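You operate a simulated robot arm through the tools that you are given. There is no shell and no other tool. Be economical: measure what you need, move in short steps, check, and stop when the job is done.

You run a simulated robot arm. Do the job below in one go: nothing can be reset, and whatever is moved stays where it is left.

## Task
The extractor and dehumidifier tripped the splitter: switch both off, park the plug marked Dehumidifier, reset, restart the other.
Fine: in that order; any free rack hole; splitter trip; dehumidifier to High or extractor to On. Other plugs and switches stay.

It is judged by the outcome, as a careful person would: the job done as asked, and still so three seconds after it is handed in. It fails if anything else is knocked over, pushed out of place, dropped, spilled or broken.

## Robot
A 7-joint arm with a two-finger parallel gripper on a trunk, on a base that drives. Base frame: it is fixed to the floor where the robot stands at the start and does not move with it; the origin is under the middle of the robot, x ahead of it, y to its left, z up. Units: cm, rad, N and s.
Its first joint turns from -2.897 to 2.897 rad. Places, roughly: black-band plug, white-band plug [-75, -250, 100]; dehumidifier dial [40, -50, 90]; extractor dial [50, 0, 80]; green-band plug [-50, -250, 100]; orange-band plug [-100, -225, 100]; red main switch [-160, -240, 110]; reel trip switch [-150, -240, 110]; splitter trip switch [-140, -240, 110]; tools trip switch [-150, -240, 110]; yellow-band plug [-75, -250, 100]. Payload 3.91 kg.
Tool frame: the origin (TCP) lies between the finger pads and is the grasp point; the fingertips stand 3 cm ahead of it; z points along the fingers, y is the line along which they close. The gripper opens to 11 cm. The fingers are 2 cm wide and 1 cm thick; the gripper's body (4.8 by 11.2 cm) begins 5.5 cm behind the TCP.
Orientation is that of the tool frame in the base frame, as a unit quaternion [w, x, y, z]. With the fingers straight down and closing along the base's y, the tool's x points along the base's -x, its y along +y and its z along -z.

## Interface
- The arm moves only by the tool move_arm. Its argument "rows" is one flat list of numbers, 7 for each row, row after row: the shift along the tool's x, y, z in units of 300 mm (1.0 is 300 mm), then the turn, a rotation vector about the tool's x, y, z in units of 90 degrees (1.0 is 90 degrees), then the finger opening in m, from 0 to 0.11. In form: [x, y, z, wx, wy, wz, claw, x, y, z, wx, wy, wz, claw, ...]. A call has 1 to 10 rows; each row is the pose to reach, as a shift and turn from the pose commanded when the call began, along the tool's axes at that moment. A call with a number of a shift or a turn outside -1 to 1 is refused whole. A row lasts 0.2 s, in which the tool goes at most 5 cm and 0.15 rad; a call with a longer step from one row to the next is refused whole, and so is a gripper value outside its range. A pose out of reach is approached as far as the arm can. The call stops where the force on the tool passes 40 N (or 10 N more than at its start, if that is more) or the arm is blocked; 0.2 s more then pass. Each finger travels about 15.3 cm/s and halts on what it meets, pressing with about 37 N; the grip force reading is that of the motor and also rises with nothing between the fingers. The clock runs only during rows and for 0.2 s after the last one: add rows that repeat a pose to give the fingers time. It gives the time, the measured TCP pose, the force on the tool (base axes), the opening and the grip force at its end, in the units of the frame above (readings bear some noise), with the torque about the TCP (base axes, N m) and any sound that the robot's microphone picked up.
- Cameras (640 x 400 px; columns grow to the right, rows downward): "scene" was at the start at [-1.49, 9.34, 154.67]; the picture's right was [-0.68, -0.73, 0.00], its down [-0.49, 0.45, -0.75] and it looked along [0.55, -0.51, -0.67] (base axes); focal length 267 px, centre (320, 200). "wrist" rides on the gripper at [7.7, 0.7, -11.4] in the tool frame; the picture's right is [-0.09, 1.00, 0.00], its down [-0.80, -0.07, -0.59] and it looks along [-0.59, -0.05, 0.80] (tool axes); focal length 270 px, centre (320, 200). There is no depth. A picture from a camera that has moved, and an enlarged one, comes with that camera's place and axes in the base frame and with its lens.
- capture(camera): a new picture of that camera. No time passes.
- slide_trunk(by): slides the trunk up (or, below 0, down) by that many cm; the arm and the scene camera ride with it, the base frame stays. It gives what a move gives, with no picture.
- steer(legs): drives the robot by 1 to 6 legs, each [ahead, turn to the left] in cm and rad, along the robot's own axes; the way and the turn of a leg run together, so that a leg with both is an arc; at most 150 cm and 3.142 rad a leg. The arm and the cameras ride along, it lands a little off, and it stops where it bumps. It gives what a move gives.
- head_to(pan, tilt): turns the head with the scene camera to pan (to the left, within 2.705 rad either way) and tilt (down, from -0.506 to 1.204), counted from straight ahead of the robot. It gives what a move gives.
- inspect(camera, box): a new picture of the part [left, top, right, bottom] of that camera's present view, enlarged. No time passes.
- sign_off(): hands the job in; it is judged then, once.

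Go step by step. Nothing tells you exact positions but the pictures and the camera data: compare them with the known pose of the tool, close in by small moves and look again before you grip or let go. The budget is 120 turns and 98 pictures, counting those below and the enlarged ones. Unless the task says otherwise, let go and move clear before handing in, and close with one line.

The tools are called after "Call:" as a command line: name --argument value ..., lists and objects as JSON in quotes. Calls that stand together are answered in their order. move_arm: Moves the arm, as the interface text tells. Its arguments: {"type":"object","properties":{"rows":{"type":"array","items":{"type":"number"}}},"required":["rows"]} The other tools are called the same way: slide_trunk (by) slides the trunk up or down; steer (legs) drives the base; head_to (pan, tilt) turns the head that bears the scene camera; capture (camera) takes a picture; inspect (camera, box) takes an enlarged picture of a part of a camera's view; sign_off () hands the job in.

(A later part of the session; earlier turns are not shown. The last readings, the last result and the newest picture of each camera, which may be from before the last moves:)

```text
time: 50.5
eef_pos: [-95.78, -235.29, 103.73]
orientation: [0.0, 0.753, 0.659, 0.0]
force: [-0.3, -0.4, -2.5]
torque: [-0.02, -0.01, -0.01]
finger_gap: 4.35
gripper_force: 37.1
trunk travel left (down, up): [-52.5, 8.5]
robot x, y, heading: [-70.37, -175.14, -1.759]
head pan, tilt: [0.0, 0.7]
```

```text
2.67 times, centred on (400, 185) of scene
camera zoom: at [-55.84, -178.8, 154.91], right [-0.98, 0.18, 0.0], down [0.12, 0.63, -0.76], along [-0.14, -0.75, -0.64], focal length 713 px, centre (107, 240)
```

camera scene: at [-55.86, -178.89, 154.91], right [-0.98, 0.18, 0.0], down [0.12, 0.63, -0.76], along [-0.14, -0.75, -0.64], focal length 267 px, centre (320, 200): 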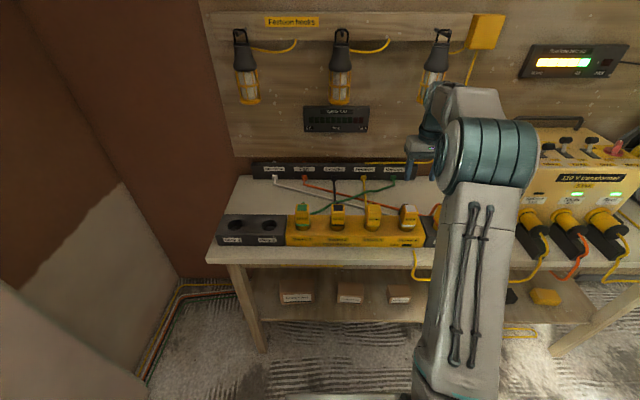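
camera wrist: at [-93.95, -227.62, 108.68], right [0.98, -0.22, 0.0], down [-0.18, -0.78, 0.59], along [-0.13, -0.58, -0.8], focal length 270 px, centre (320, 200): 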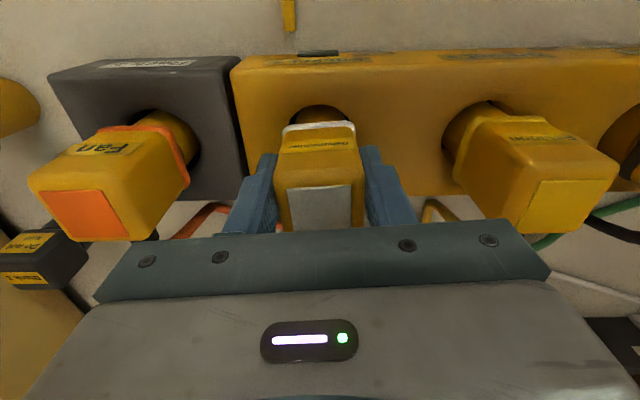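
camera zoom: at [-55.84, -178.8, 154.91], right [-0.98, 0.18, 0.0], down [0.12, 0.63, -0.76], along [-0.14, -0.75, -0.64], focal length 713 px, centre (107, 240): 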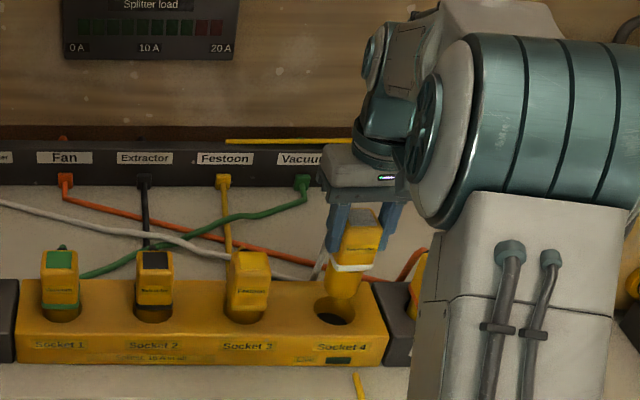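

It came out cleanly. I'll raise it well clear and carry it toward Rack 2, at about (-50.8,-244.2).

Call:
move_arm --rows '[0, 0, -0.13, 0, 0, 0, 0, 0, 0, -0.26, 0, 0, 0, 0, 0, 0, -0.37, 0, 0, 0, 0, -0.01, 0.1, -0.37, 0, 0, 0, 0, -0.02, 0.22, -0.37, 0, 0, 0, 0, -0.03, 0.34, -0.37, 0, 0, 0, 0, -0.04, 0.46, -0.37, 0, 0, 0, 0, -0.05, 0.58, -0.37, 0, 0, 0, 0, -0.055, 0.7, -0.37, 0, 0, 0, 0, -0.06, 0.82, -0.37, 0, 0, 0, 0]'

Call:
capture --camera "scene"

```text
time: 52.8
eef_pos: [-71.29, -240.45, 115.03]
orientation: [0.0, 0.753, 0.658, 0.001]
force: [0.1, 0.0, -1.2]
torque: [0.01, 0.04, 0.01]
finger_gap: 4.36
gripper_force: 36.8
trunk travel left (down, up): [-52.5, 8.5]
robot x, y, heading: [-70.79, -175.37, -1.76]
head pan, tilt: [0.0, 0.7]
```

```text
58 pictures are left
camera scene: at [-55.75, -178.84, 154.9], right [-0.98, 0.18, 0.0], down [0.12, 0.63, -0.76], along [-0.14, -0.75, -0.64], focal length 267 px, centre (320, 200)
```

scene: 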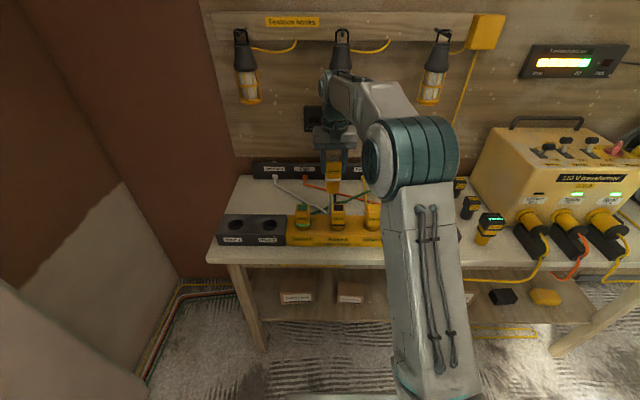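

Call:
move_arm --rows '[-0.006, 0.14, 0, 0, 0, 0.035, 0, -0.012, 0.28, 0, 0, 0, 0.035, 0, -0.018, 0.42, 0, 0, 0, 0.035, 0, -0.024, 0.56, 0, 0, 0, 0.035, 0, -0.032, 0.694, 0, 0, 0, 0.035, 0, -0.032, 0.694, 0, 0, 0, 0.035, 0]'

Call:
capture --camera "wrist"

Call:
inspect --camera "scene" --box '[200, 130, 360, 260]'

```text
time: 54.1
eef_pos: [-51.08, -244.0, 115.13]
orientation: [0.0, 0.771, 0.636, 0.0]
force: [0.2, 0.5, -2.0]
torque: [0.01, 0.07, -0.03]
finger_gap: 4.34
gripper_force: 37.4
trunk travel left (down, up): [-52.5, 8.5]
robot x, y, heading: [-70.54, -174.94, -1.761]
head pan, tilt: [0.0, 0.7]
```

```text
57 pictures are left
camera wrist: at [-48.84, -236.58, 126.58], right [0.96, -0.27, 0.0], down [-0.22, -0.77, 0.59], along [-0.16, -0.57, -0.8], focal length 270 px, centre (320, 200)
```

wrist: 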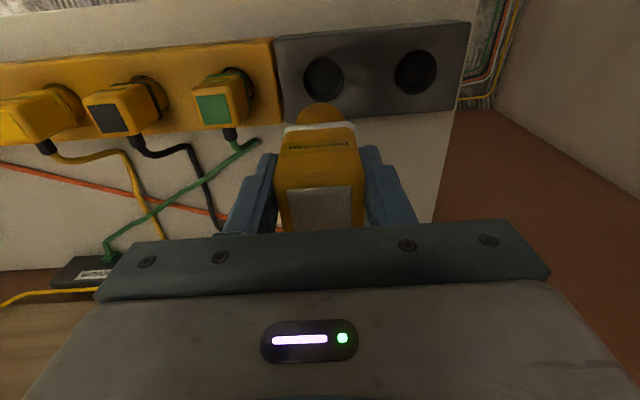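

```text
3.08 times, centred on (280, 195) of scene
camera zoom: at [-55.84, -178.82, 154.91], right [-0.98, 0.18, 0.0], down [0.12, 0.63, -0.76], along [-0.14, -0.75, -0.64], focal length 823 px, centre (443, 215)
```

zoom: 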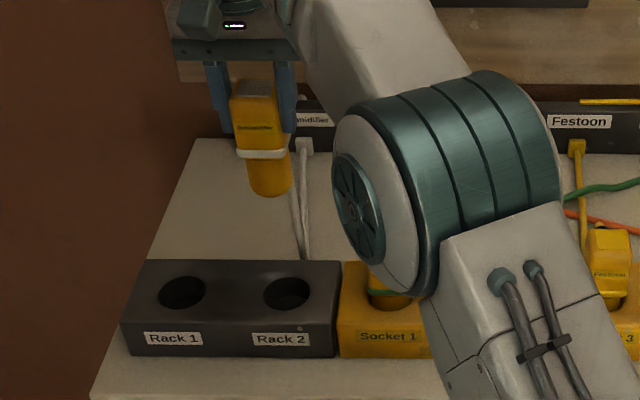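

Call:
inspect --camera "wrist" --box '[270, 40, 370, 110]'

```text
5.71 times, centred on (320, 75) of wrist
camera zoom: at [-48.84, -236.58, 126.58], right [0.96, -0.27, 0.0], down [-0.22, -0.77, 0.59], along [-0.16, -0.57, -0.8], focal length 1544 px, centre (320, 914)
```

zoom: 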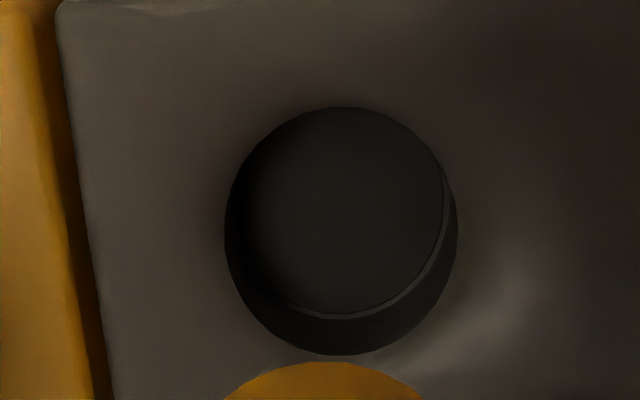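

Hole centre is 0.45 cm to the side along tool y. I'll correct that and descend partway.

Call:
move_arm --rows '[-0.006, 0.015, 0, 0, 0, 0, 0, -0.006, 0.015, 0.1, 0, 0, 0, 0, -0.006, 0.015, 0.2, 0, 0, 0, 0, -0.006, 0.015, 0.3, 0, 0, 0, 0, -0.006, 0.015, 0.35, 0, 0, 0, 0]'

Call:
capture --camera "wrist"

Call:
inspect --camera "scene" --box '[200, 160, 340, 260]'

```text
time: 55.4
eef_pos: [-50.55, -244.38, 104.62]
orientation: [0.0, 0.771, 0.637, 0.0]
force: [-0.1, -0.6, -0.5]
torque: [-0.03, 0.01, -0.03]
finger_gap: 4.35
gripper_force: 36.9
trunk travel left (down, up): [-52.5, 8.5]
robot x, y, heading: [-70.68, -175.63, -1.756]
head pan, tilt: [0.0, 0.7]
```

```text
54 pictures are left
camera wrist: at [-48.49, -236.89, 115.98], right [0.96, -0.27, 0.0], down [-0.22, -0.77, 0.59], along [-0.16, -0.57, -0.8], focal length 270 px, centre (320, 200)
```

wrist: 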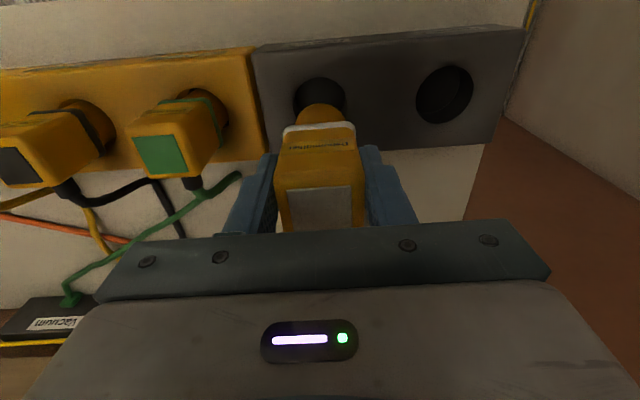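

```text
4.00 times, centred on (270, 210) of scene
camera zoom: at [-55.8, -178.84, 154.91], right [-0.98, 0.18, 0.0], down [0.12, 0.63, -0.76], along [-0.14, -0.75, -0.64], focal length 1070 px, centre (520, 160)
```

zoom: 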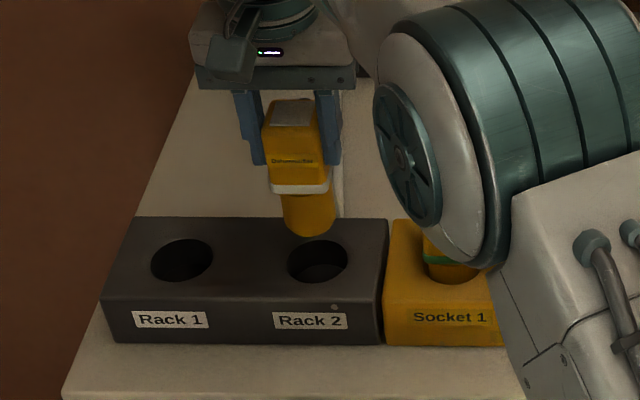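

Aligned with the hole. I'll lower to seat it.

Call:
move_arm --rows '[0, 0, 0.06, 0, 0, 0, 0, 0, 0, 0.12, 0, 0, 0, 0, 0, 0, 0.18, 0, 0, 0, 0, 0, 0, 0.235, 0, 0, 0, 0]'

Call:
inspect --camera "scene" --box '[200, 160, 340, 260]'

```text
time: 56.4
eef_pos: [-50.57, -244.54, 97.29]
orientation: [0.0, 0.77, 0.638, 0.0]
force: [-0.5, 0.0, -2.1]
torque: [0.03, -0.02, -0.02]
finger_gap: 4.33
gripper_force: 37.7
trunk travel left (down, up): [-52.5, 8.5]
robot x, y, heading: [-70.49, -175.04, -1.756]
head pan, tilt: [0.0, 0.7]
```

```text
4.00 times, centred on (270, 210) of scene
camera zoom: at [-55.8, -178.86, 154.9], right [-0.98, 0.18, 0.0], down [0.12, 0.63, -0.76], along [-0.14, -0.75, -0.64], focal length 1070 px, centre (520, 160)
```

zoom: 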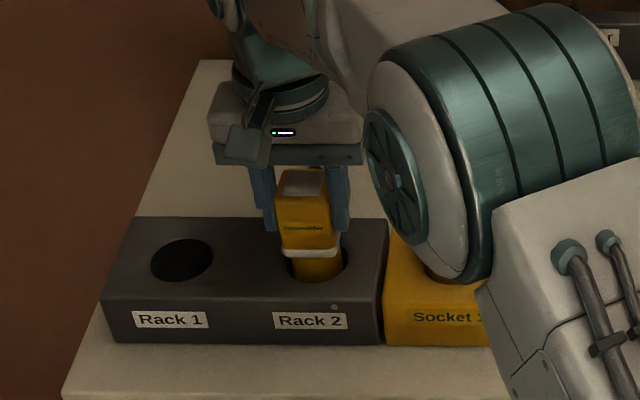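

It is in the hole. I'll nudge down until it seats, then release and lift.

Call:
move_arm --rows '[0, 0, 0.012, 0, 0, 0, 0, 0, 0, 0.024, 0, 0, 0, 0, 0, 0, 0.036, 0, 0, 0, 0]'

```text
time: 57.1
eef_pos: [-50.54, -244.46, 97.13]
orientation: [0.006, 0.771, 0.637, -0.002]
force: [1.4, -3.2, 35.0]
torque: [-0.06, 0.05, -0.05]
finger_gap: 4.35
gripper_force: 37.8
trunk travel left (down, up): [-52.5, 8.5]
robot x, y, heading: [-70.37, -175.31, -1.754]
head pan, tilt: [0.0, 0.7]
```

Seated. I'll release and lift.

Call:
move_arm --rows '[0, 0, -0.024, 0, 0, 0, 0.0, 0, 0, -0.024, 0, 0, 0, 0.055, 0, 0, -0.024, 0, 0, 0, 0.06, 0, 0, -0.1, 0, 0, 0, 0.06, 0, 0, -0.2, 0, 0, 0, 0.06, 0, 0, -0.35, 0, 0, 0, 0.06, 0, 0, -0.5, 0, 0, 0, 0.06, 0, 0, -0.65, 0, 0, 0, 0.06]'

Call:
capture --camera "wrist"

Call:
inspect --camera "scene" --box '[200, 160, 340, 260]'

```text
time: 59.0
eef_pos: [-50.64, -244.32, 115.8]
orientation: [0.0, 0.771, 0.637, 0.0]
force: [-0.7, -0.1, -0.2]
torque: [0.0, 0.03, -0.03]
finger_gap: 5.99
gripper_force: 0.0
trunk travel left (down, up): [-52.5, 8.5]
robot x, y, heading: [-70.58, -175.01, -1.753]
head pan, tilt: [0.0, 0.7]
```

```text
51 pictures are left
camera wrist: at [-48.39, -236.89, 127.25], right [0.96, -0.27, 0.0], down [-0.22, -0.77, 0.59], along [-0.16, -0.57, -0.8], focal length 270 px, centre (320, 200)
```

wrist: 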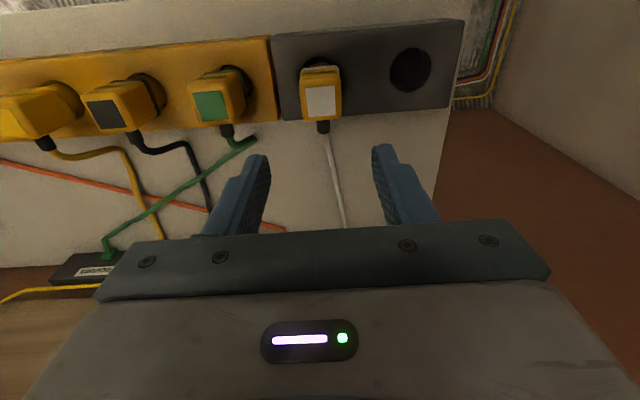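

```text
4.00 times, centred on (270, 210) of scene
camera zoom: at [-55.81, -178.83, 154.9], right [-0.98, 0.18, 0.0], down [0.12, 0.63, -0.76], along [-0.14, -0.75, -0.64], focal length 1070 px, centre (520, 160)
```

zoom: 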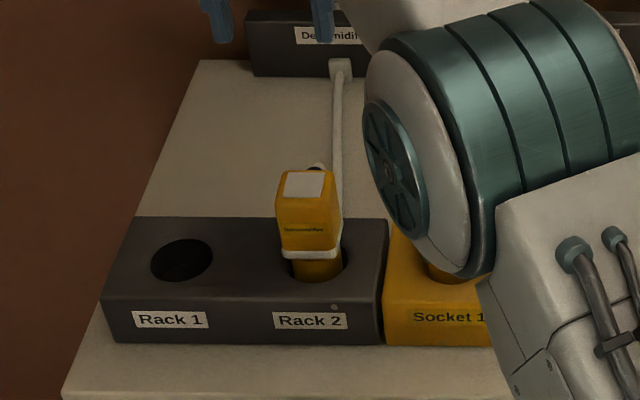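

The plug is parked in Rack 2. I'll retract the arm and shift the base to the front of the transformer.

Call:
move_arm --rows '[0.1, -0.08, -0.03, 0, 0, 0, 0.03, 0.2, -0.18, -0.06, 0, 0, 0, 0.03, 0.3, -0.28, -0.1, 0, 0, 0, 0.03, 0.4, -0.38, -0.15, 0, 0, 0, 0.03, 0.5, -0.48, -0.17, 0, 0, 0, 0.03, 0.6, -0.58, -0.17, 0, 0, 0, 0.03, 0.68, -0.7, -0.17, 0, 0, 0, 0.03, 0.76, -0.8, -0.17, 0, 0, 0, 0.03]'

Call:
steer --legs '[[-15, 0], [0, -1.571], [54, 0], [0, 1.571], [15, 0]]'

Call:
capture --camera "scene"

```text
time: 60.8
eef_pos: [-69.84, -217.69, 121.06]
orientation: [0.0, 0.771, 0.637, 0.0]
force: [0.5, 0.0, 0.0]
torque: [-0.04, 0.0, -0.03]
finger_gap: 3.0
gripper_force: 0.1
trunk travel left (down, up): [-52.5, 8.5]
robot x, y, heading: [-70.43, -175.24, -1.756]
head pan, tilt: [0.0, 0.7]
```

```text
time: 73.4
eef_pos: [-120.04, -209.28, 120.85]
orientation: [0.0, 0.757, 0.653, 0.0]
force: [-0.1, -1.5, -0.3]
torque: [0.06, 0.0, -0.01]
finger_gap: 3.0
gripper_force: 0.1
trunk travel left (down, up): [-52.5, 8.5]
robot x, y, heading: [-122.67, -166.83, -1.714]
head pan, tilt: [0.0, 0.7]
```

```text
49 pictures are left
camera scene: at [-107.83, -169.89, 154.91], right [-0.99, 0.14, 0.0], down [0.09, 0.64, -0.76], along [-0.11, -0.76, -0.64], focal length 267 px, centre (320, 200)
```

scene: 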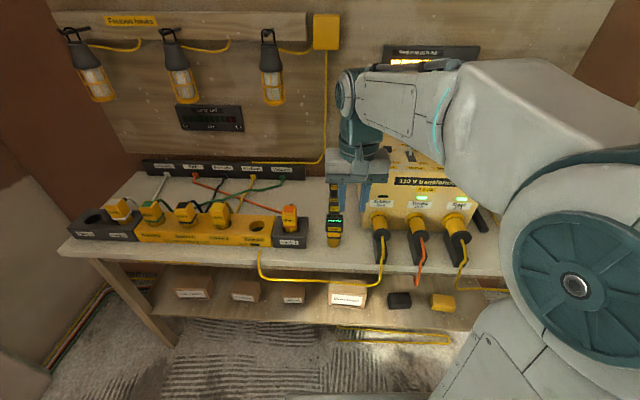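

Call:
capture --camera "wrist"

```text
48 pictures are left
camera wrist: at [-118.27, -201.82, 132.41], right [0.97, -0.23, 0.0], down [-0.19, -0.78, 0.59], along [-0.14, -0.58, -0.8], focal length 270 px, centre (320, 200)
```

wrist: 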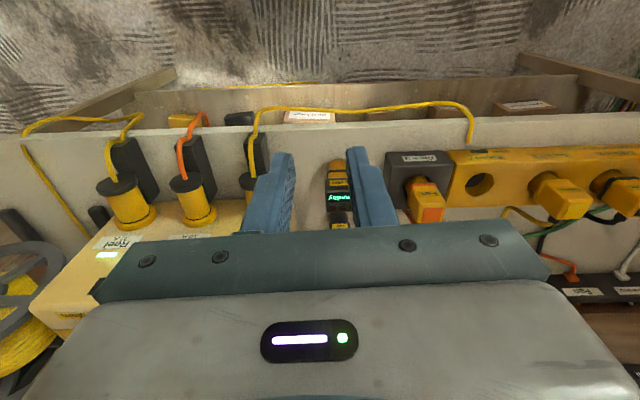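

The arm hides the transformer. I'll raise the trunk, shift right and tilt the tool forward so the wrist camera sees the switches.

Call:
slide_trunk --by 8

Call:
move_arm --rows '[0, -0.1, 0, 0, -0.09, 0, 0.0, 0, -0.2, 0, 0, -0.18, 0, 0.0, 0, -0.3, 0, 0, -0.27, 0, 0.0, 0, -0.4, 0, 0, -0.35, 0, 0.0, 0, -0.5, 0, 0, -0.35, 0, 0.0]'

Call:
capture --camera "wrist"

Call:
capture --camera "scene"

```text
time: 74.6
eef_pos: [-120.17, -209.23, 129.08]
orientation: [-0.001, 0.757, 0.653, -0.001]
force: [-0.7, -0.1, -0.5]
torque: [-0.01, -0.02, 0.01]
finger_gap: 2.98
gripper_force: 0.0
trunk travel left (down, up): [-60.5, 0.5]
robot x, y, heading: [-122.63, -166.71, -1.712]
head pan, tilt: [0.0, 0.7]
```

```text
time: 75.8
eef_pos: [-134.99, -207.17, 128.85]
orientation: [0.177, 0.729, 0.629, -0.205]
force: [-0.4, 0.4, 0.0]
torque: [0.03, 0.01, 0.04]
finger_gap: 0.0
gripper_force: 36.7
trunk travel left (down, up): [-60.5, 0.5]
robot x, y, heading: [-122.62, -166.72, -1.711]
head pan, tilt: [0.0, 0.7]
```

```text
47 pictures are left
camera wrist: at [-132.46, -194.86, 134.59], right [0.97, -0.22, 0.05], down [-0.12, -0.36, 0.93], along [-0.19, -0.91, -0.38], focal length 270 px, centre (320, 200)
```

wrist: 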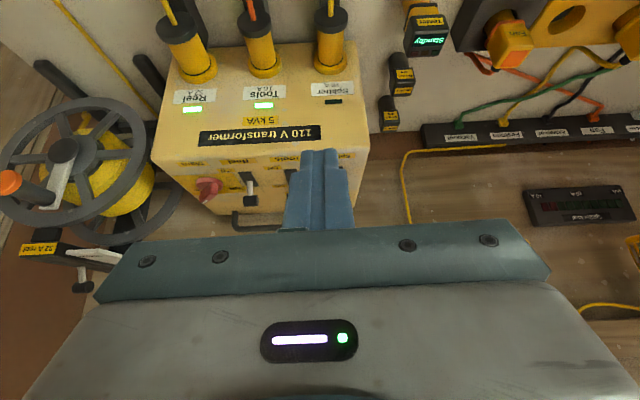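

```text
46 pictures are left
camera scene: at [-107.88, -169.83, 162.91], right [-0.99, 0.14, 0.0], down [0.09, 0.64, -0.76], along [-0.11, -0.76, -0.64], focal length 267 px, centre (320, 200)
```

scene: 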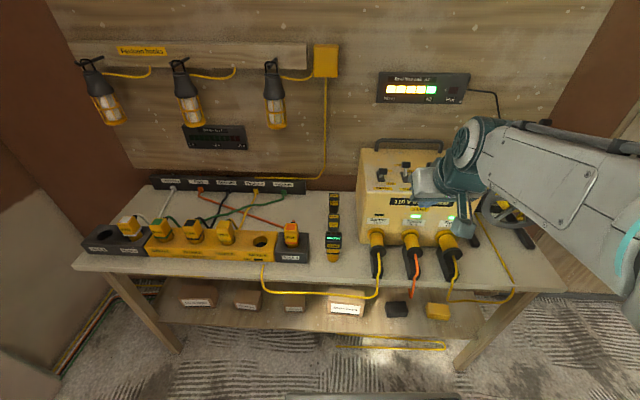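

Call:
inspect --camera "scene" --box '[345, 120, 475, 230]'

Call:
inspect --camera "wrist" --box '[140, 80, 380, 240]'

```text
3.64 times, centred on (410, 175) of scene
camera zoom: at [-107.88, -169.83, 162.91], right [-0.99, 0.14, 0.0], down [0.09, 0.64, -0.76], along [-0.11, -0.76, -0.64], focal length 972 px, centre (-7, 291)
```

zoom: 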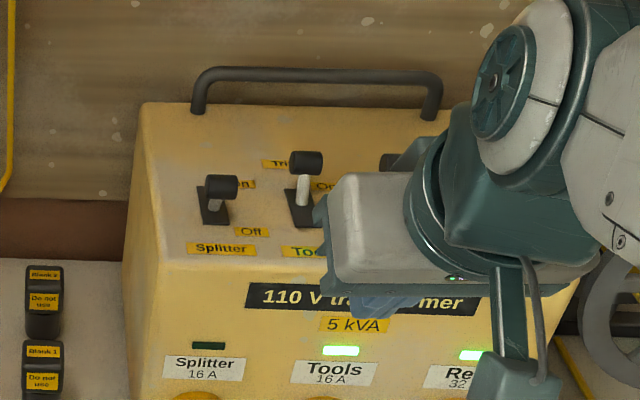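

```text
2.50 times, centred on (260, 160) of wrist
camera zoom: at [-132.46, -194.86, 134.59], right [0.97, -0.22, 0.05], down [-0.12, -0.36, 0.93], along [-0.19, -0.91, -0.38], focal length 676 px, centre (470, 300)
```

zoom: 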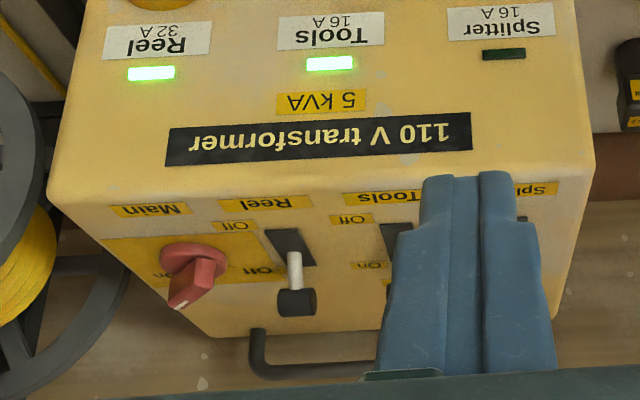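

I need a clear view of the splitter switch and its labels. I'll shift the tool aside to the right.

Call:
move_arm --rows '[0, -0.13, -0.05, 0, 0, 0, 0.0, 0, -0.26, -0.1, 0, 0, 0, 0.0, 0, -0.4, -0.15, 0, 0, 0, 0.0]'

Call:
inspect --camera "scene" --box '[350, 130, 450, 210]'

Call:
inspect --camera "wrist" --box '[330, 60, 530, 220]'

```text
time: 76.6
eef_pos: [-146.34, -203.08, 132.68]
orientation: [0.177, 0.729, 0.628, -0.206]
force: [-0.2, -0.1, 0.3]
torque: [-0.04, 0.0, 0.02]
finger_gap: 0.0
gripper_force: 36.4
trunk travel left (down, up): [-60.5, 0.5]
robot x, y, heading: [-122.51, -166.86, -1.718]
head pan, tilt: [0.0, 0.7]
```

```text
5.00 times, centred on (400, 170) of scene
camera zoom: at [-107.91, -169.78, 162.92], right [-0.99, 0.14, 0.0], down [0.09, 0.64, -0.76], along [-0.11, -0.76, -0.64], focal length 1337 px, centre (-80, 350)
```

zoom: 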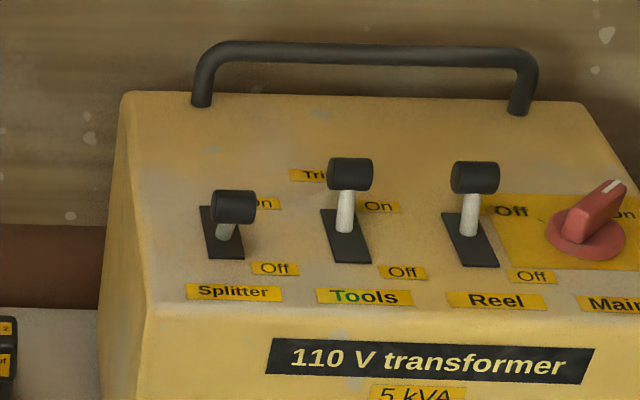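

```text
2.50 times, centred on (430, 140) of wrist
camera zoom: at [-143.86, -190.8, 138.37], right [0.97, -0.22, 0.05], down [-0.12, -0.36, 0.93], along [-0.19, -0.91, -0.38], focal length 676 px, centre (45, 350)
```

zoom: 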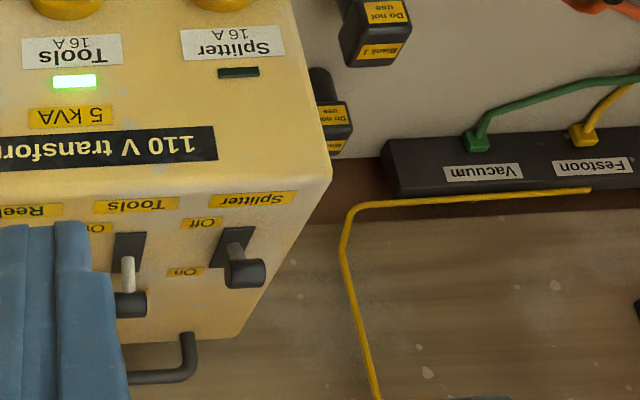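

Tools and Reel are On. The Splitter lever has dropped partway, with its handle at about (-138.3,-238.6,114.4). I'll drive 8 cm closer and put the tool upright again.

Call:
steer --legs '[[8, -0.03]]'

Call:
move_arm --rows '[0, 0, 0, 0, 0.09, 0, 0.03, 0, 0, 0, 0, 0.18, 0, 0.05, 0, 0, 0, 0, 0.27, 0, 0.05, 0, 0, 0, 0, 0.35, 0, 0.05]'

Call:
capture --camera "scene"

```text
time: 77.6
eef_pos: [-148.72, -210.39, 132.64]
orientation: [0.174, 0.738, 0.618, -0.207]
force: [-0.5, -0.5, -0.4]
torque: [0.02, 0.02, 0.0]
finger_gap: 0.04
gripper_force: 37.4
trunk travel left (down, up): [-60.5, 0.5]
robot x, y, heading: [-123.7, -174.78, -1.748]
head pan, tilt: [0.0, 0.7]
```

```text
time: 78.6
eef_pos: [-148.63, -210.3, 132.67]
orientation: [-0.001, 0.766, 0.642, 0.002]
force: [-0.6, 0.0, -0.1]
torque: [0.0, 0.0, -0.03]
finger_gap: 5.01
gripper_force: 0.1
trunk travel left (down, up): [-60.5, 0.5]
robot x, y, heading: [-123.93, -175.09, -1.745]
head pan, tilt: [0.0, 0.7]
```

```text
41 pictures are left
camera scene: at [-109.19, -178.18, 162.91], right [-0.98, 0.17, 0.0], down [0.11, 0.63, -0.76], along [-0.13, -0.75, -0.64], focal length 267 px, centre (320, 200)
```

scene: 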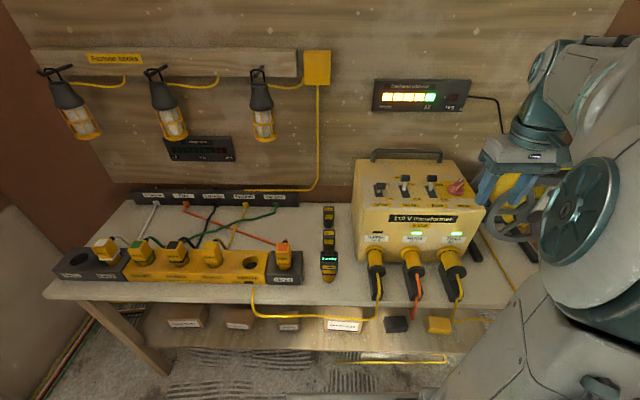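

Call:
move_arm --rows '[-0.13, 0.08, 0, 0, 0, 0, 0.05, -0.26, 0.16, 0, 0, 0, 0, 0.05, -0.39, 0.24, 0, 0, 0, 0, 0.05, -0.52, 0.32, 0, 0, 0, 0, 0.05, -0.65, 0.4, 0, 0, 0, 0, 0.05, -0.78, 0.46, 0.05, 0, 0, 0, 0.05, -0.867, 0.5, 0.15, 0, 0, 0, 0.05]'

Call:
capture --camera "wrist"

Call:
inspect --camera "scene" --box '[335, 90, 475, 210]'

```text
time: 80.2
eef_pos: [-138.32, -238.44, 128.12]
orientation: [-0.001, 0.767, 0.642, 0.001]
force: [-0.3, 0.4, -0.2]
torque: [-0.01, -0.01, 0.02]
finger_gap: 5.0
gripper_force: 0.0
trunk travel left (down, up): [-60.5, 0.5]
robot x, y, heading: [-123.35, -174.84, -1.748]
head pan, tilt: [0.0, 0.7]
```

```text
40 pictures are left
camera wrist: at [-136.29, -231.04, 139.59], right [0.97, -0.26, 0.0], down [-0.21, -0.78, 0.59], along [-0.16, -0.57, -0.8], focal length 270 px, centre (320, 200)
```

wrist: 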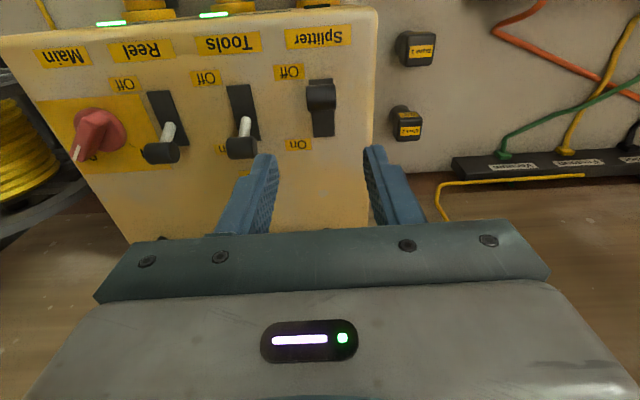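

```text
3.33 times, centred on (405, 150) of scene
camera zoom: at [-109.16, -178.2, 162.91], right [-0.98, 0.17, 0.0], down [0.11, 0.64, -0.76], along [-0.13, -0.75, -0.64], focal length 891 px, centre (37, 367)
```

zoom: 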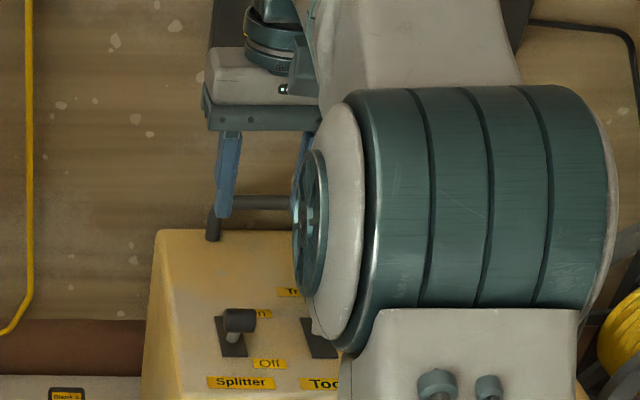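

Call:
inspect --camera "wrist" --box '[180, 20, 380, 170]'

```text
2.67 times, centred on (280, 95) of wrist
camera zoom: at [-136.29, -231.04, 139.59], right [0.97, -0.26, 0.0], down [-0.21, -0.78, 0.59], along [-0.16, -0.57, -0.8], focal length 721 px, centre (427, 480)
```

zoom: 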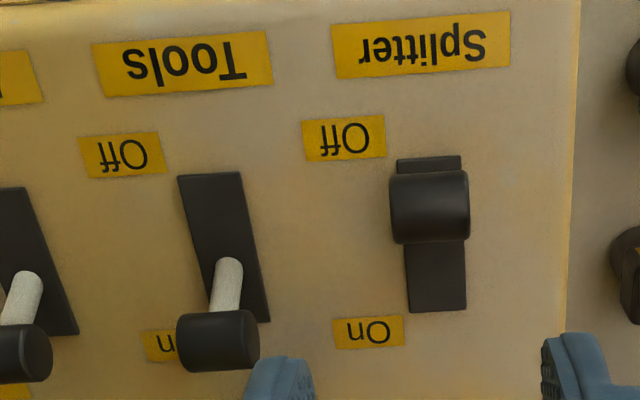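

The lever sits just behind Off and "On" is at the rear. I'll grip the handle by its ends.

Call:
move_arm --rows '[0.014, 0.002, 0.12, 0, 0, 0, 0.05, 0.014, 0.002, 0.24, 0, 0, 0, 0.05, 0.014, 0.002, 0.32, 0, 0, 0, 0.05, 0.014, 0.002, 0.39, 0, 0, 0, 0.05]'

Call:
capture --camera "wrist"

Call:
inspect --camera "scene" --box '[335, 110, 455, 210]'

```text
time: 81.2
eef_pos: [-138.43, -238.18, 116.71]
orientation: [0.0, 0.766, 0.642, 0.001]
force: [0.4, 0.2, 0.3]
torque: [-0.03, 0.03, 0.03]
finger_gap: 5.01
gripper_force: 0.0
trunk travel left (down, up): [-60.5, 0.5]
robot x, y, heading: [-123.95, -174.66, -1.744]
head pan, tilt: [0.0, 0.7]
```

```text
37 pictures are left
camera wrist: at [-136.38, -230.75, 128.09], right [0.97, -0.26, 0.0], down [-0.21, -0.78, 0.59], along [-0.16, -0.57, -0.8], focal length 270 px, centre (320, 200)
```

wrist: 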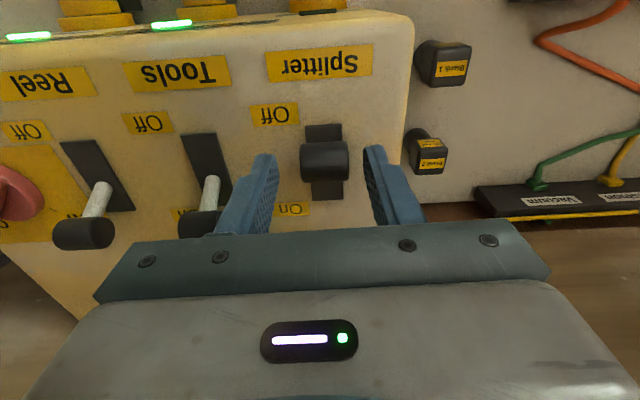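

```text
4.00 times, centred on (395, 160) of scene
camera zoom: at [-109.18, -178.15, 162.91], right [-0.98, 0.17, 0.0], down [0.11, 0.63, -0.76], along [-0.13, -0.75, -0.64], focal length 1070 px, centre (20, 360)
```

zoom: 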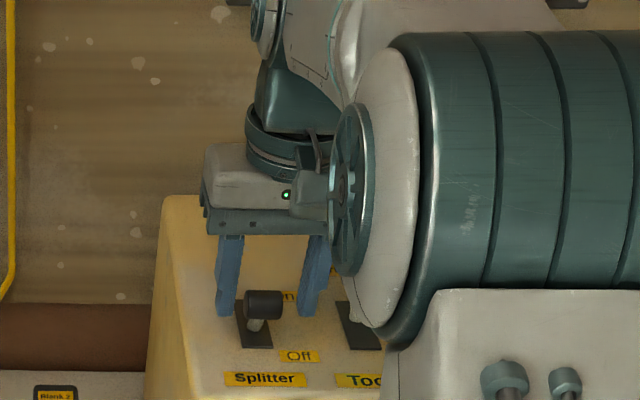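

Call:
move_arm --rows '[0.012, 0.01, 0.01, 0, 0, 0, 0.05, 0.012, 0.01, 0.01, 0, 0, 0, 0.03, 0.012, 0.01, 0.01, 0, 0, 0, 0.0, 0.012, 0.01, 0.01, 0, 0, 0, 0.0]'

Call:
capture --camera "wrist"

```text
time: 82.2
eef_pos: [-138.11, -237.85, 116.22]
orientation: [0.001, 0.767, 0.642, 0.0]
force: [-0.4, 0.4, -0.8]
torque: [0.0, 0.12, -0.62]
finger_gap: 2.58
gripper_force: 44.8
trunk travel left (down, up): [-60.5, 0.5]
robot x, y, heading: [-123.89, -174.68, -1.744]
head pan, tilt: [0.0, 0.7]
```

```text
35 pictures are left
camera wrist: at [-136.01, -230.46, 127.71], right [0.96, -0.26, 0.0], down [-0.21, -0.78, 0.59], along [-0.16, -0.57, -0.8], focal length 270 px, centre (320, 200)
```

wrist: 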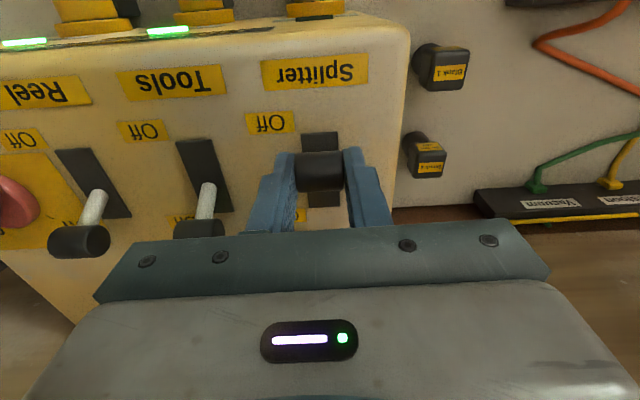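

Gripped. I'll pull toward Off (to the front) in small steps.

Call:
move_arm --rows '[0.017, 0, 0.008, 0, 0, 0, 0, 0.034, 0, 0.02, 0, 0, 0, 0]'

Call:
capture --camera "wrist"

```text
time: 82.8
eef_pos: [-137.96, -237.78, 116.3]
orientation: [0.006, 0.767, 0.641, -0.008]
force: [-2.1, -10.6, -0.8]
torque: [1.12, -0.32, -0.61]
finger_gap: 2.61
gripper_force: 44.8
trunk travel left (down, up): [-60.5, 0.5]
robot x, y, heading: [-123.67, -174.93, -1.744]
head pan, tilt: [0.0, 0.7]
stopped in row 2: the force on the tool passed its limit (the readings are from after the stop); the commanded pose is now the measured one
```

```text
34 pictures are left
camera wrist: at [-135.91, -230.09, 127.49], right [0.96, -0.26, 0.0], down [-0.21, -0.76, 0.61], along [-0.16, -0.59, -0.79], focal length 270 px, centre (320, 200)
```

wrist: 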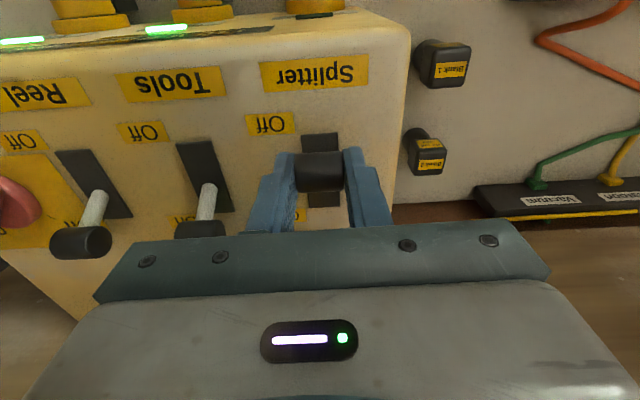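

It will not move further, so the lever is already at its Off end. I'll push it back along the arc to On.

Call:
move_arm --rows '[-0.02, 0, -0.008, 0, 0, 0, 0, -0.045, 0, -0.015, 0, 0, 0, 0, -0.07, 0, -0.018, 0, 0, 0, 0, -0.095, 0, -0.016, 0, 0, 0, 0, -0.12, 0, -0.008, 0, 0, 0, 0, -0.14, 0, 0.0, 0, 0, 0, 0]'

Call:
capture --camera "wrist"

```text
time: 84.2
eef_pos: [-138.73, -241.13, 116.95]
orientation: [0.008, 0.767, 0.641, -0.01]
force: [-0.8, 19.2, 15.7]
torque: [1.44, -0.24, -0.3]
finger_gap: 2.58
gripper_force: 45.0
trunk travel left (down, up): [-60.5, 0.5]
robot x, y, heading: [-124.08, -174.79, -1.745]
head pan, tilt: [0.0, 0.7]
```

```text
33 pictures are left
camera wrist: at [-136.58, -233.49, 128.16], right [0.96, -0.26, 0.0], down [-0.21, -0.76, 0.62], along [-0.16, -0.59, -0.79], focal length 270 px, centre (320, 200)
```

wrist: 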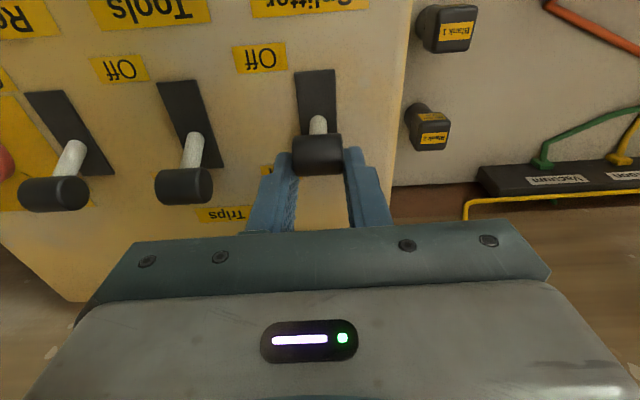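

It has moved most of the way, and the "Trips" label is only the row title. I'll push the last bit.

Call:
move_arm --rows '[-0.015, 0, 0.006, 0, 0, 0, 0, -0.03, 0, 0.014, 0, 0, 0, 0, -0.04, 0, 0.02, 0, 0, 0, 0, -0.048, 0, 0.024, 0, 0, 0, 0]'

Call:
capture --camera "wrist"

```text
time: 85.2
eef_pos: [-138.99, -242.77, 116.1]
orientation: [0.008, 0.767, 0.641, -0.01]
force: [-4.1, 8.5, 27.5]
torque: [1.2, -0.23, -0.17]
finger_gap: 2.58
gripper_force: 44.7
trunk travel left (down, up): [-60.5, 0.5]
robot x, y, heading: [-123.85, -174.98, -1.741]
head pan, tilt: [0.0, 0.7]
```

```text
32 pictures are left
camera wrist: at [-136.89, -235.0, 127.3], right [0.96, -0.26, 0.0], down [-0.21, -0.76, 0.62], along [-0.16, -0.59, -0.79], focal length 270 px, centre (320, 200)
```

wrist: 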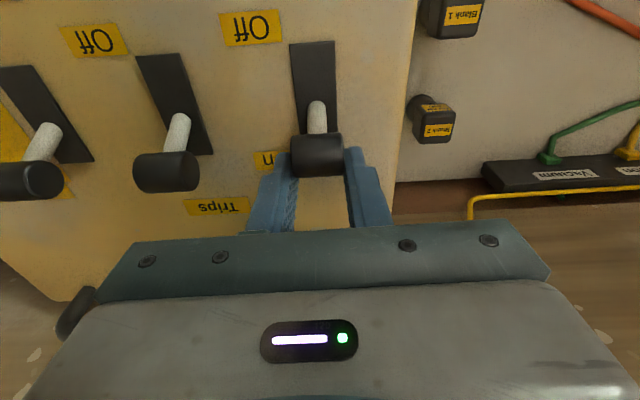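

Call:
move_arm --rows '[-0.012, 0, 0.003, 0, 0, 0, 0, -0.02, 0, 0.006, 0, 0, 0, 0]'

Call:
inspect --camera "scene" --box '[335, 110, 475, 260]'

```text
time: 85.8
eef_pos: [-139.14, -243.22, 115.67]
orientation: [0.006, 0.767, 0.641, -0.007]
force: [-2.9, 15.4, 15.4]
torque: [1.32, -0.23, -0.12]
finger_gap: 2.55
gripper_force: 45.0
trunk travel left (down, up): [-60.5, 0.5]
robot x, y, heading: [-123.86, -174.63, -1.749]
head pan, tilt: [0.0, 0.7]
```

```text
2.67 times, centred on (405, 185) of scene
camera zoom: at [-109.22, -177.72, 162.91], right [-0.98, 0.17, 0.0], down [0.11, 0.63, -0.77], along [-0.13, -0.76, -0.64], focal length 713 px, centre (93, 240)
```

zoom: 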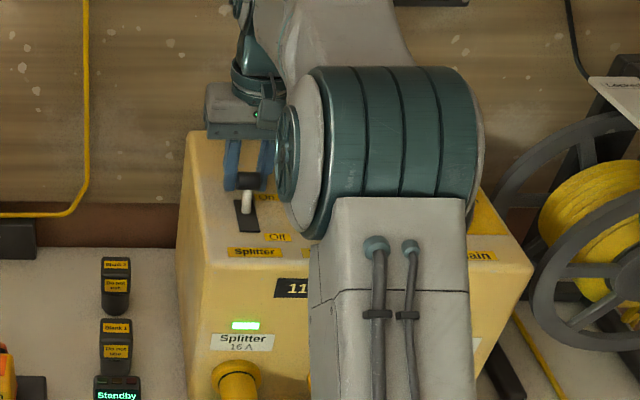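

The Splitter light is green. I'll release, lift and retract.

Call:
move_arm --rows '[0, 0, 0, 0, 0, 0, 0.03, 0, 0, 0, 0, 0, 0, 0.05, 0, 0, -0.08, 0, 0, 0, 0.05, 0, 0, -0.2, 0, 0, 0, 0.05, 0, 0, -0.35, 0, 0, 0, 0.05, 0, 0, -0.48, 0, 0, 0, 0.05, 0.15, 0, -0.48, 0, 0, 0, 0.05, 0.3, 0, -0.48, 0, 0, 0, 0.05, 0.45, 0, -0.48, 0, 0, 0, 0.05, 0.6, 0, -0.48, 0, 0, 0, 0.05]'

Call:
move_arm --rows '[0.15, 0, 0, 0, 0, 0, 0.03, 0.25, -0.1, 0, 0, 0, 0, 0.03, 0.3, -0.25, 0, 0, 0, 0, 0.03, 0.3, -0.4, 0, 0, 0, 0, 0.03]'

Call:
capture --camera "scene"

Call:
inspect --camera "scene" --box '[335, 110, 495, 260]'

```text
time: 88.0
eef_pos: [-135.94, -225.37, 129.89]
orientation: [0.007, 0.767, 0.642, -0.008]
force: [0.5, 0.1, -0.5]
torque: [-0.02, 0.02, 0.03]
finger_gap: 4.99
gripper_force: 0.1
trunk travel left (down, up): [-60.5, 0.5]
robot x, y, heading: [-123.62, -174.6, -1.745]
head pan, tilt: [0.0, 0.7]
```

```text
time: 89.0
eef_pos: [-146.48, -214.8, 129.53]
orientation: [0.006, 0.767, 0.641, -0.008]
force: [0.2, -0.7, 0.1]
torque: [0.01, -0.05, 0.01]
finger_gap: 3.0
gripper_force: 0.0
trunk travel left (down, up): [-60.5, 0.5]
robot x, y, heading: [-123.78, -174.68, -1.745]
head pan, tilt: [0.0, 0.7]
```

```text
30 pictures are left
camera scene: at [-109.32, -178.23, 162.92], right [-0.98, 0.17, 0.0], down [0.11, 0.63, -0.76], along [-0.13, -0.75, -0.64], focal length 267 px, centre (320, 200)
```

scene: 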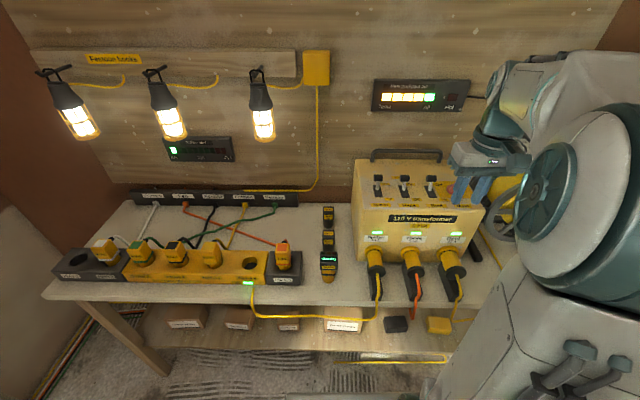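

```text
2.67 times, centred on (415, 185) of scene
camera zoom: at [-109.32, -178.23, 162.92], right [-0.98, 0.17, 0.0], down [0.11, 0.63, -0.76], along [-0.13, -0.75, -0.64], focal length 713 px, centre (67, 240)
```

zoom: 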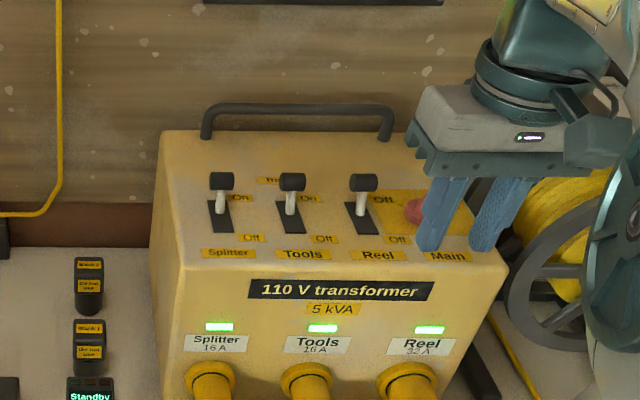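

The splitter is live: lamps lit and all three lights green. Now I'll drive back to the extractor to restart it.

Call:
steer --legs '[[-40, 0], [0, -0.396], [-150, 0], [-10, 0], [0, 2.14]]'

Call:
head_to --pan -0.4 --tilt 0.8

Call:
capture --camera "scene"

```text
time: 105.5
eef_pos: [11.43, -17.11, 129.44]
orientation: [0.009, 0.013, 1.0, 0.0]
force: [-0.5, 0.3, 0.1]
torque: [-0.03, 0.01, 0.01]
finger_gap: 3.01
gripper_force: 0.0
trunk travel left (down, up): [-60.5, 0.5]
robot x, y, heading: [-31.33, -1.12, -0.013]
head pan, tilt: [0.0, 0.7]
```

```text
time: 106.4
eef_pos: [11.37, -17.05, 129.46]
orientation: [0.01, 0.012, 1.0, -0.001]
force: [0.2, -1.1, -0.2]
torque: [0.02, -0.01, -0.01]
finger_gap: 2.99
gripper_force: 0.2
trunk travel left (down, up): [-60.5, 0.5]
robot x, y, heading: [-31.58, -0.94, -0.024]
head pan, tilt: [-0.4, 0.799]
```

```text
28 pictures are left
camera scene: at [-31.55, 10.89, 162.09], right [-0.41, -0.91, 0.0], down [-0.65, 0.29, -0.7], along [0.64, -0.28, -0.72], focal length 267 px, centre (320, 200)
```

scene: 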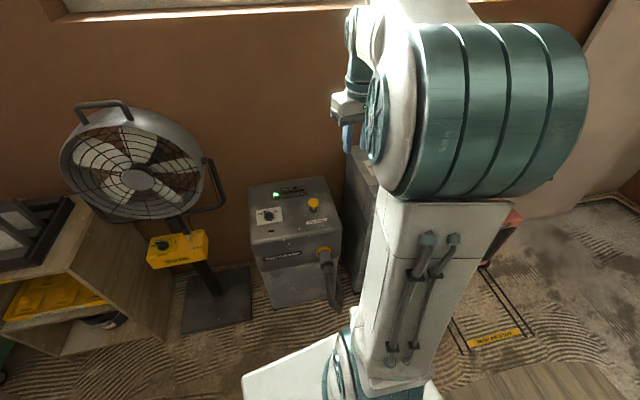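

Call:
steer --legs '[[30, 0.02]]'

Call:
slide_trunk --by -8

```text
time: 108.4
eef_pos: [41.07, -16.44, 129.51]
orientation: [0.009, 0.001, 1.0, 0.001]
force: [0.3, 0.3, -0.7]
torque: [0.02, 0.04, 0.0]
finger_gap: 2.99
gripper_force: 0.0
trunk travel left (down, up): [-60.5, 0.5]
robot x, y, heading: [-2.34, -1.2, 0.005]
head pan, tilt: [-0.4, 0.799]
```

```text
time: 109.5
eef_pos: [40.98, -16.41, 121.51]
orientation: [0.01, 0.001, 1.0, -0.001]
force: [0.6, 0.5, 0.1]
torque: [0.0, 0.0, -0.04]
finger_gap: 2.99
gripper_force: 0.0
trunk travel left (down, up): [-52.5, 8.5]
robot x, y, heading: [-2.59, -1.6, 0.001]
head pan, tilt: [-0.4, 0.799]
```

Call:
move_arm --rows '[-0.02, 0.08, 0.1, 0, 0.0127, -0.06, 0.05, -0.04, 0.16, 0.2, 0, 0.0127, -0.12, 0.05, -0.06, 0.24, 0.3, 0, 0.0127, -0.18, 0.05, -0.09, 0.32, 0.4, 0, 0.0127, -0.24, 0.05, -0.11, 0.4, 0.5, 0, 0.0127, -0.3, 0.05, -0.13, 0.48, 0.6, 0, 0.0127, -0.36, 0.05, -0.157, 0.55, 0.7, 0, 0.0127, -0.4, 0.05, -0.157, 0.55, 0.83, 0, 0.0127, -0.4, 0.05, -0.157, 0.55, 0.95, 0, 0.0127, -0.4, 0.05]'

Call:
capture --camera "wrist"

```text
time: 111.5
eef_pos: [46.18, 0.08, 92.87]
orientation: [-0.001, -0.309, 0.951, -0.004]
force: [0.5, -0.4, 0.1]
torque: [0.01, 0.0, 0.01]
finger_gap: 4.98
gripper_force: 0.1
trunk travel left (down, up): [-52.5, 8.5]
robot x, y, heading: [-2.52, -1.16, -0.0]
head pan, tilt: [-0.4, 0.799]
```

```text
27 pictures are left
camera wrist: at [39.61, -3.82, 104.34], right [-0.51, 0.86, -0.01], down [0.69, 0.42, 0.59], along [0.51, 0.3, -0.81], focal length 270 px, centre (320, 200)
```

wrist: 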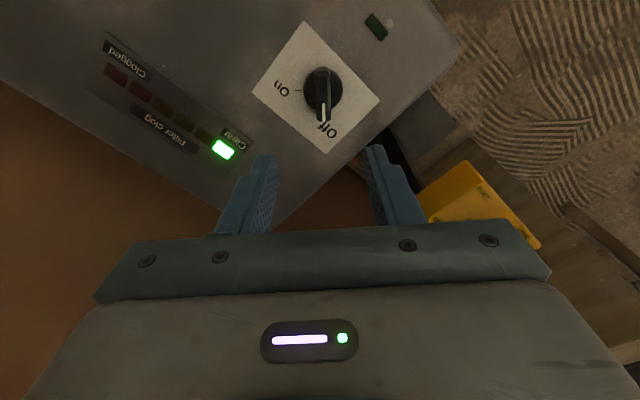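

The knob is right under the tool. I'll descend and grip the bar.

Call:
move_arm --rows '[0, 0.01, 0.13, 0, 0, 0, 0.05, 0, 0.01, 0.26, 0, 0, 0, 0.05, 0, 0.01, 0.38, 0, 0, 0, 0.05, 0, 0.01, 0.44, 0, 0, 0, 0.05, 0, 0.01, 0.488, 0, 0, 0, 0.05]'

Call:
capture --camera "wrist"

```text
time: 112.7
eef_pos: [46.14, 0.13, 78.31]
orientation: [-0.001, -0.308, 0.951, -0.004]
force: [-0.2, 0.8, -0.3]
torque: [-0.01, -0.02, -0.01]
finger_gap: 5.01
gripper_force: 0.1
trunk travel left (down, up): [-52.5, 8.5]
robot x, y, heading: [-1.96, -1.37, -0.001]
head pan, tilt: [-0.4, 0.799]
```

```text
26 pictures are left
camera wrist: at [39.49, -3.74, 89.84], right [-0.51, 0.86, -0.01], down [0.69, 0.42, 0.59], along [0.51, 0.3, -0.81], focal length 270 px, centre (320, 200)
```

wrist: 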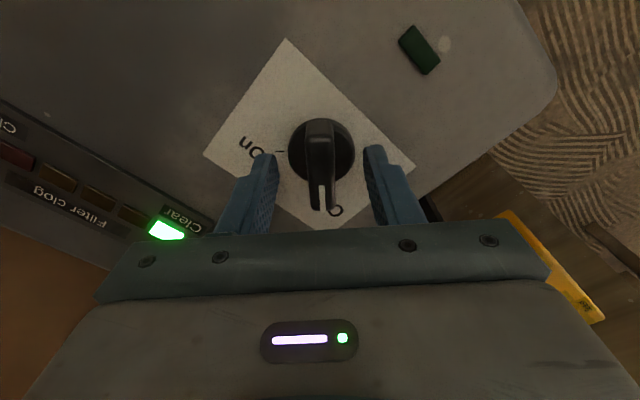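

Centred. I'll close and then turn clockwise toward On.

Call:
move_arm --rows '[0, 0, 0, 0, 0, 0, 0.03, 0, 0, 0, 0, 0, 0, 0.0, 0, 0, 0, 0, 0, 0, 0.0]'

```text
time: 113.5
eef_pos: [46.03, 0.12, 78.35]
orientation: [0.0, -0.307, 0.952, -0.004]
force: [-1.7, 3.2, -3.3]
torque: [0.75, 0.31, -0.79]
finger_gap: 1.52
gripper_force: 44.7
trunk travel left (down, up): [-52.5, 8.5]
robot x, y, heading: [-2.4, -1.46, 0.001]
head pan, tilt: [-0.4, 0.799]
```

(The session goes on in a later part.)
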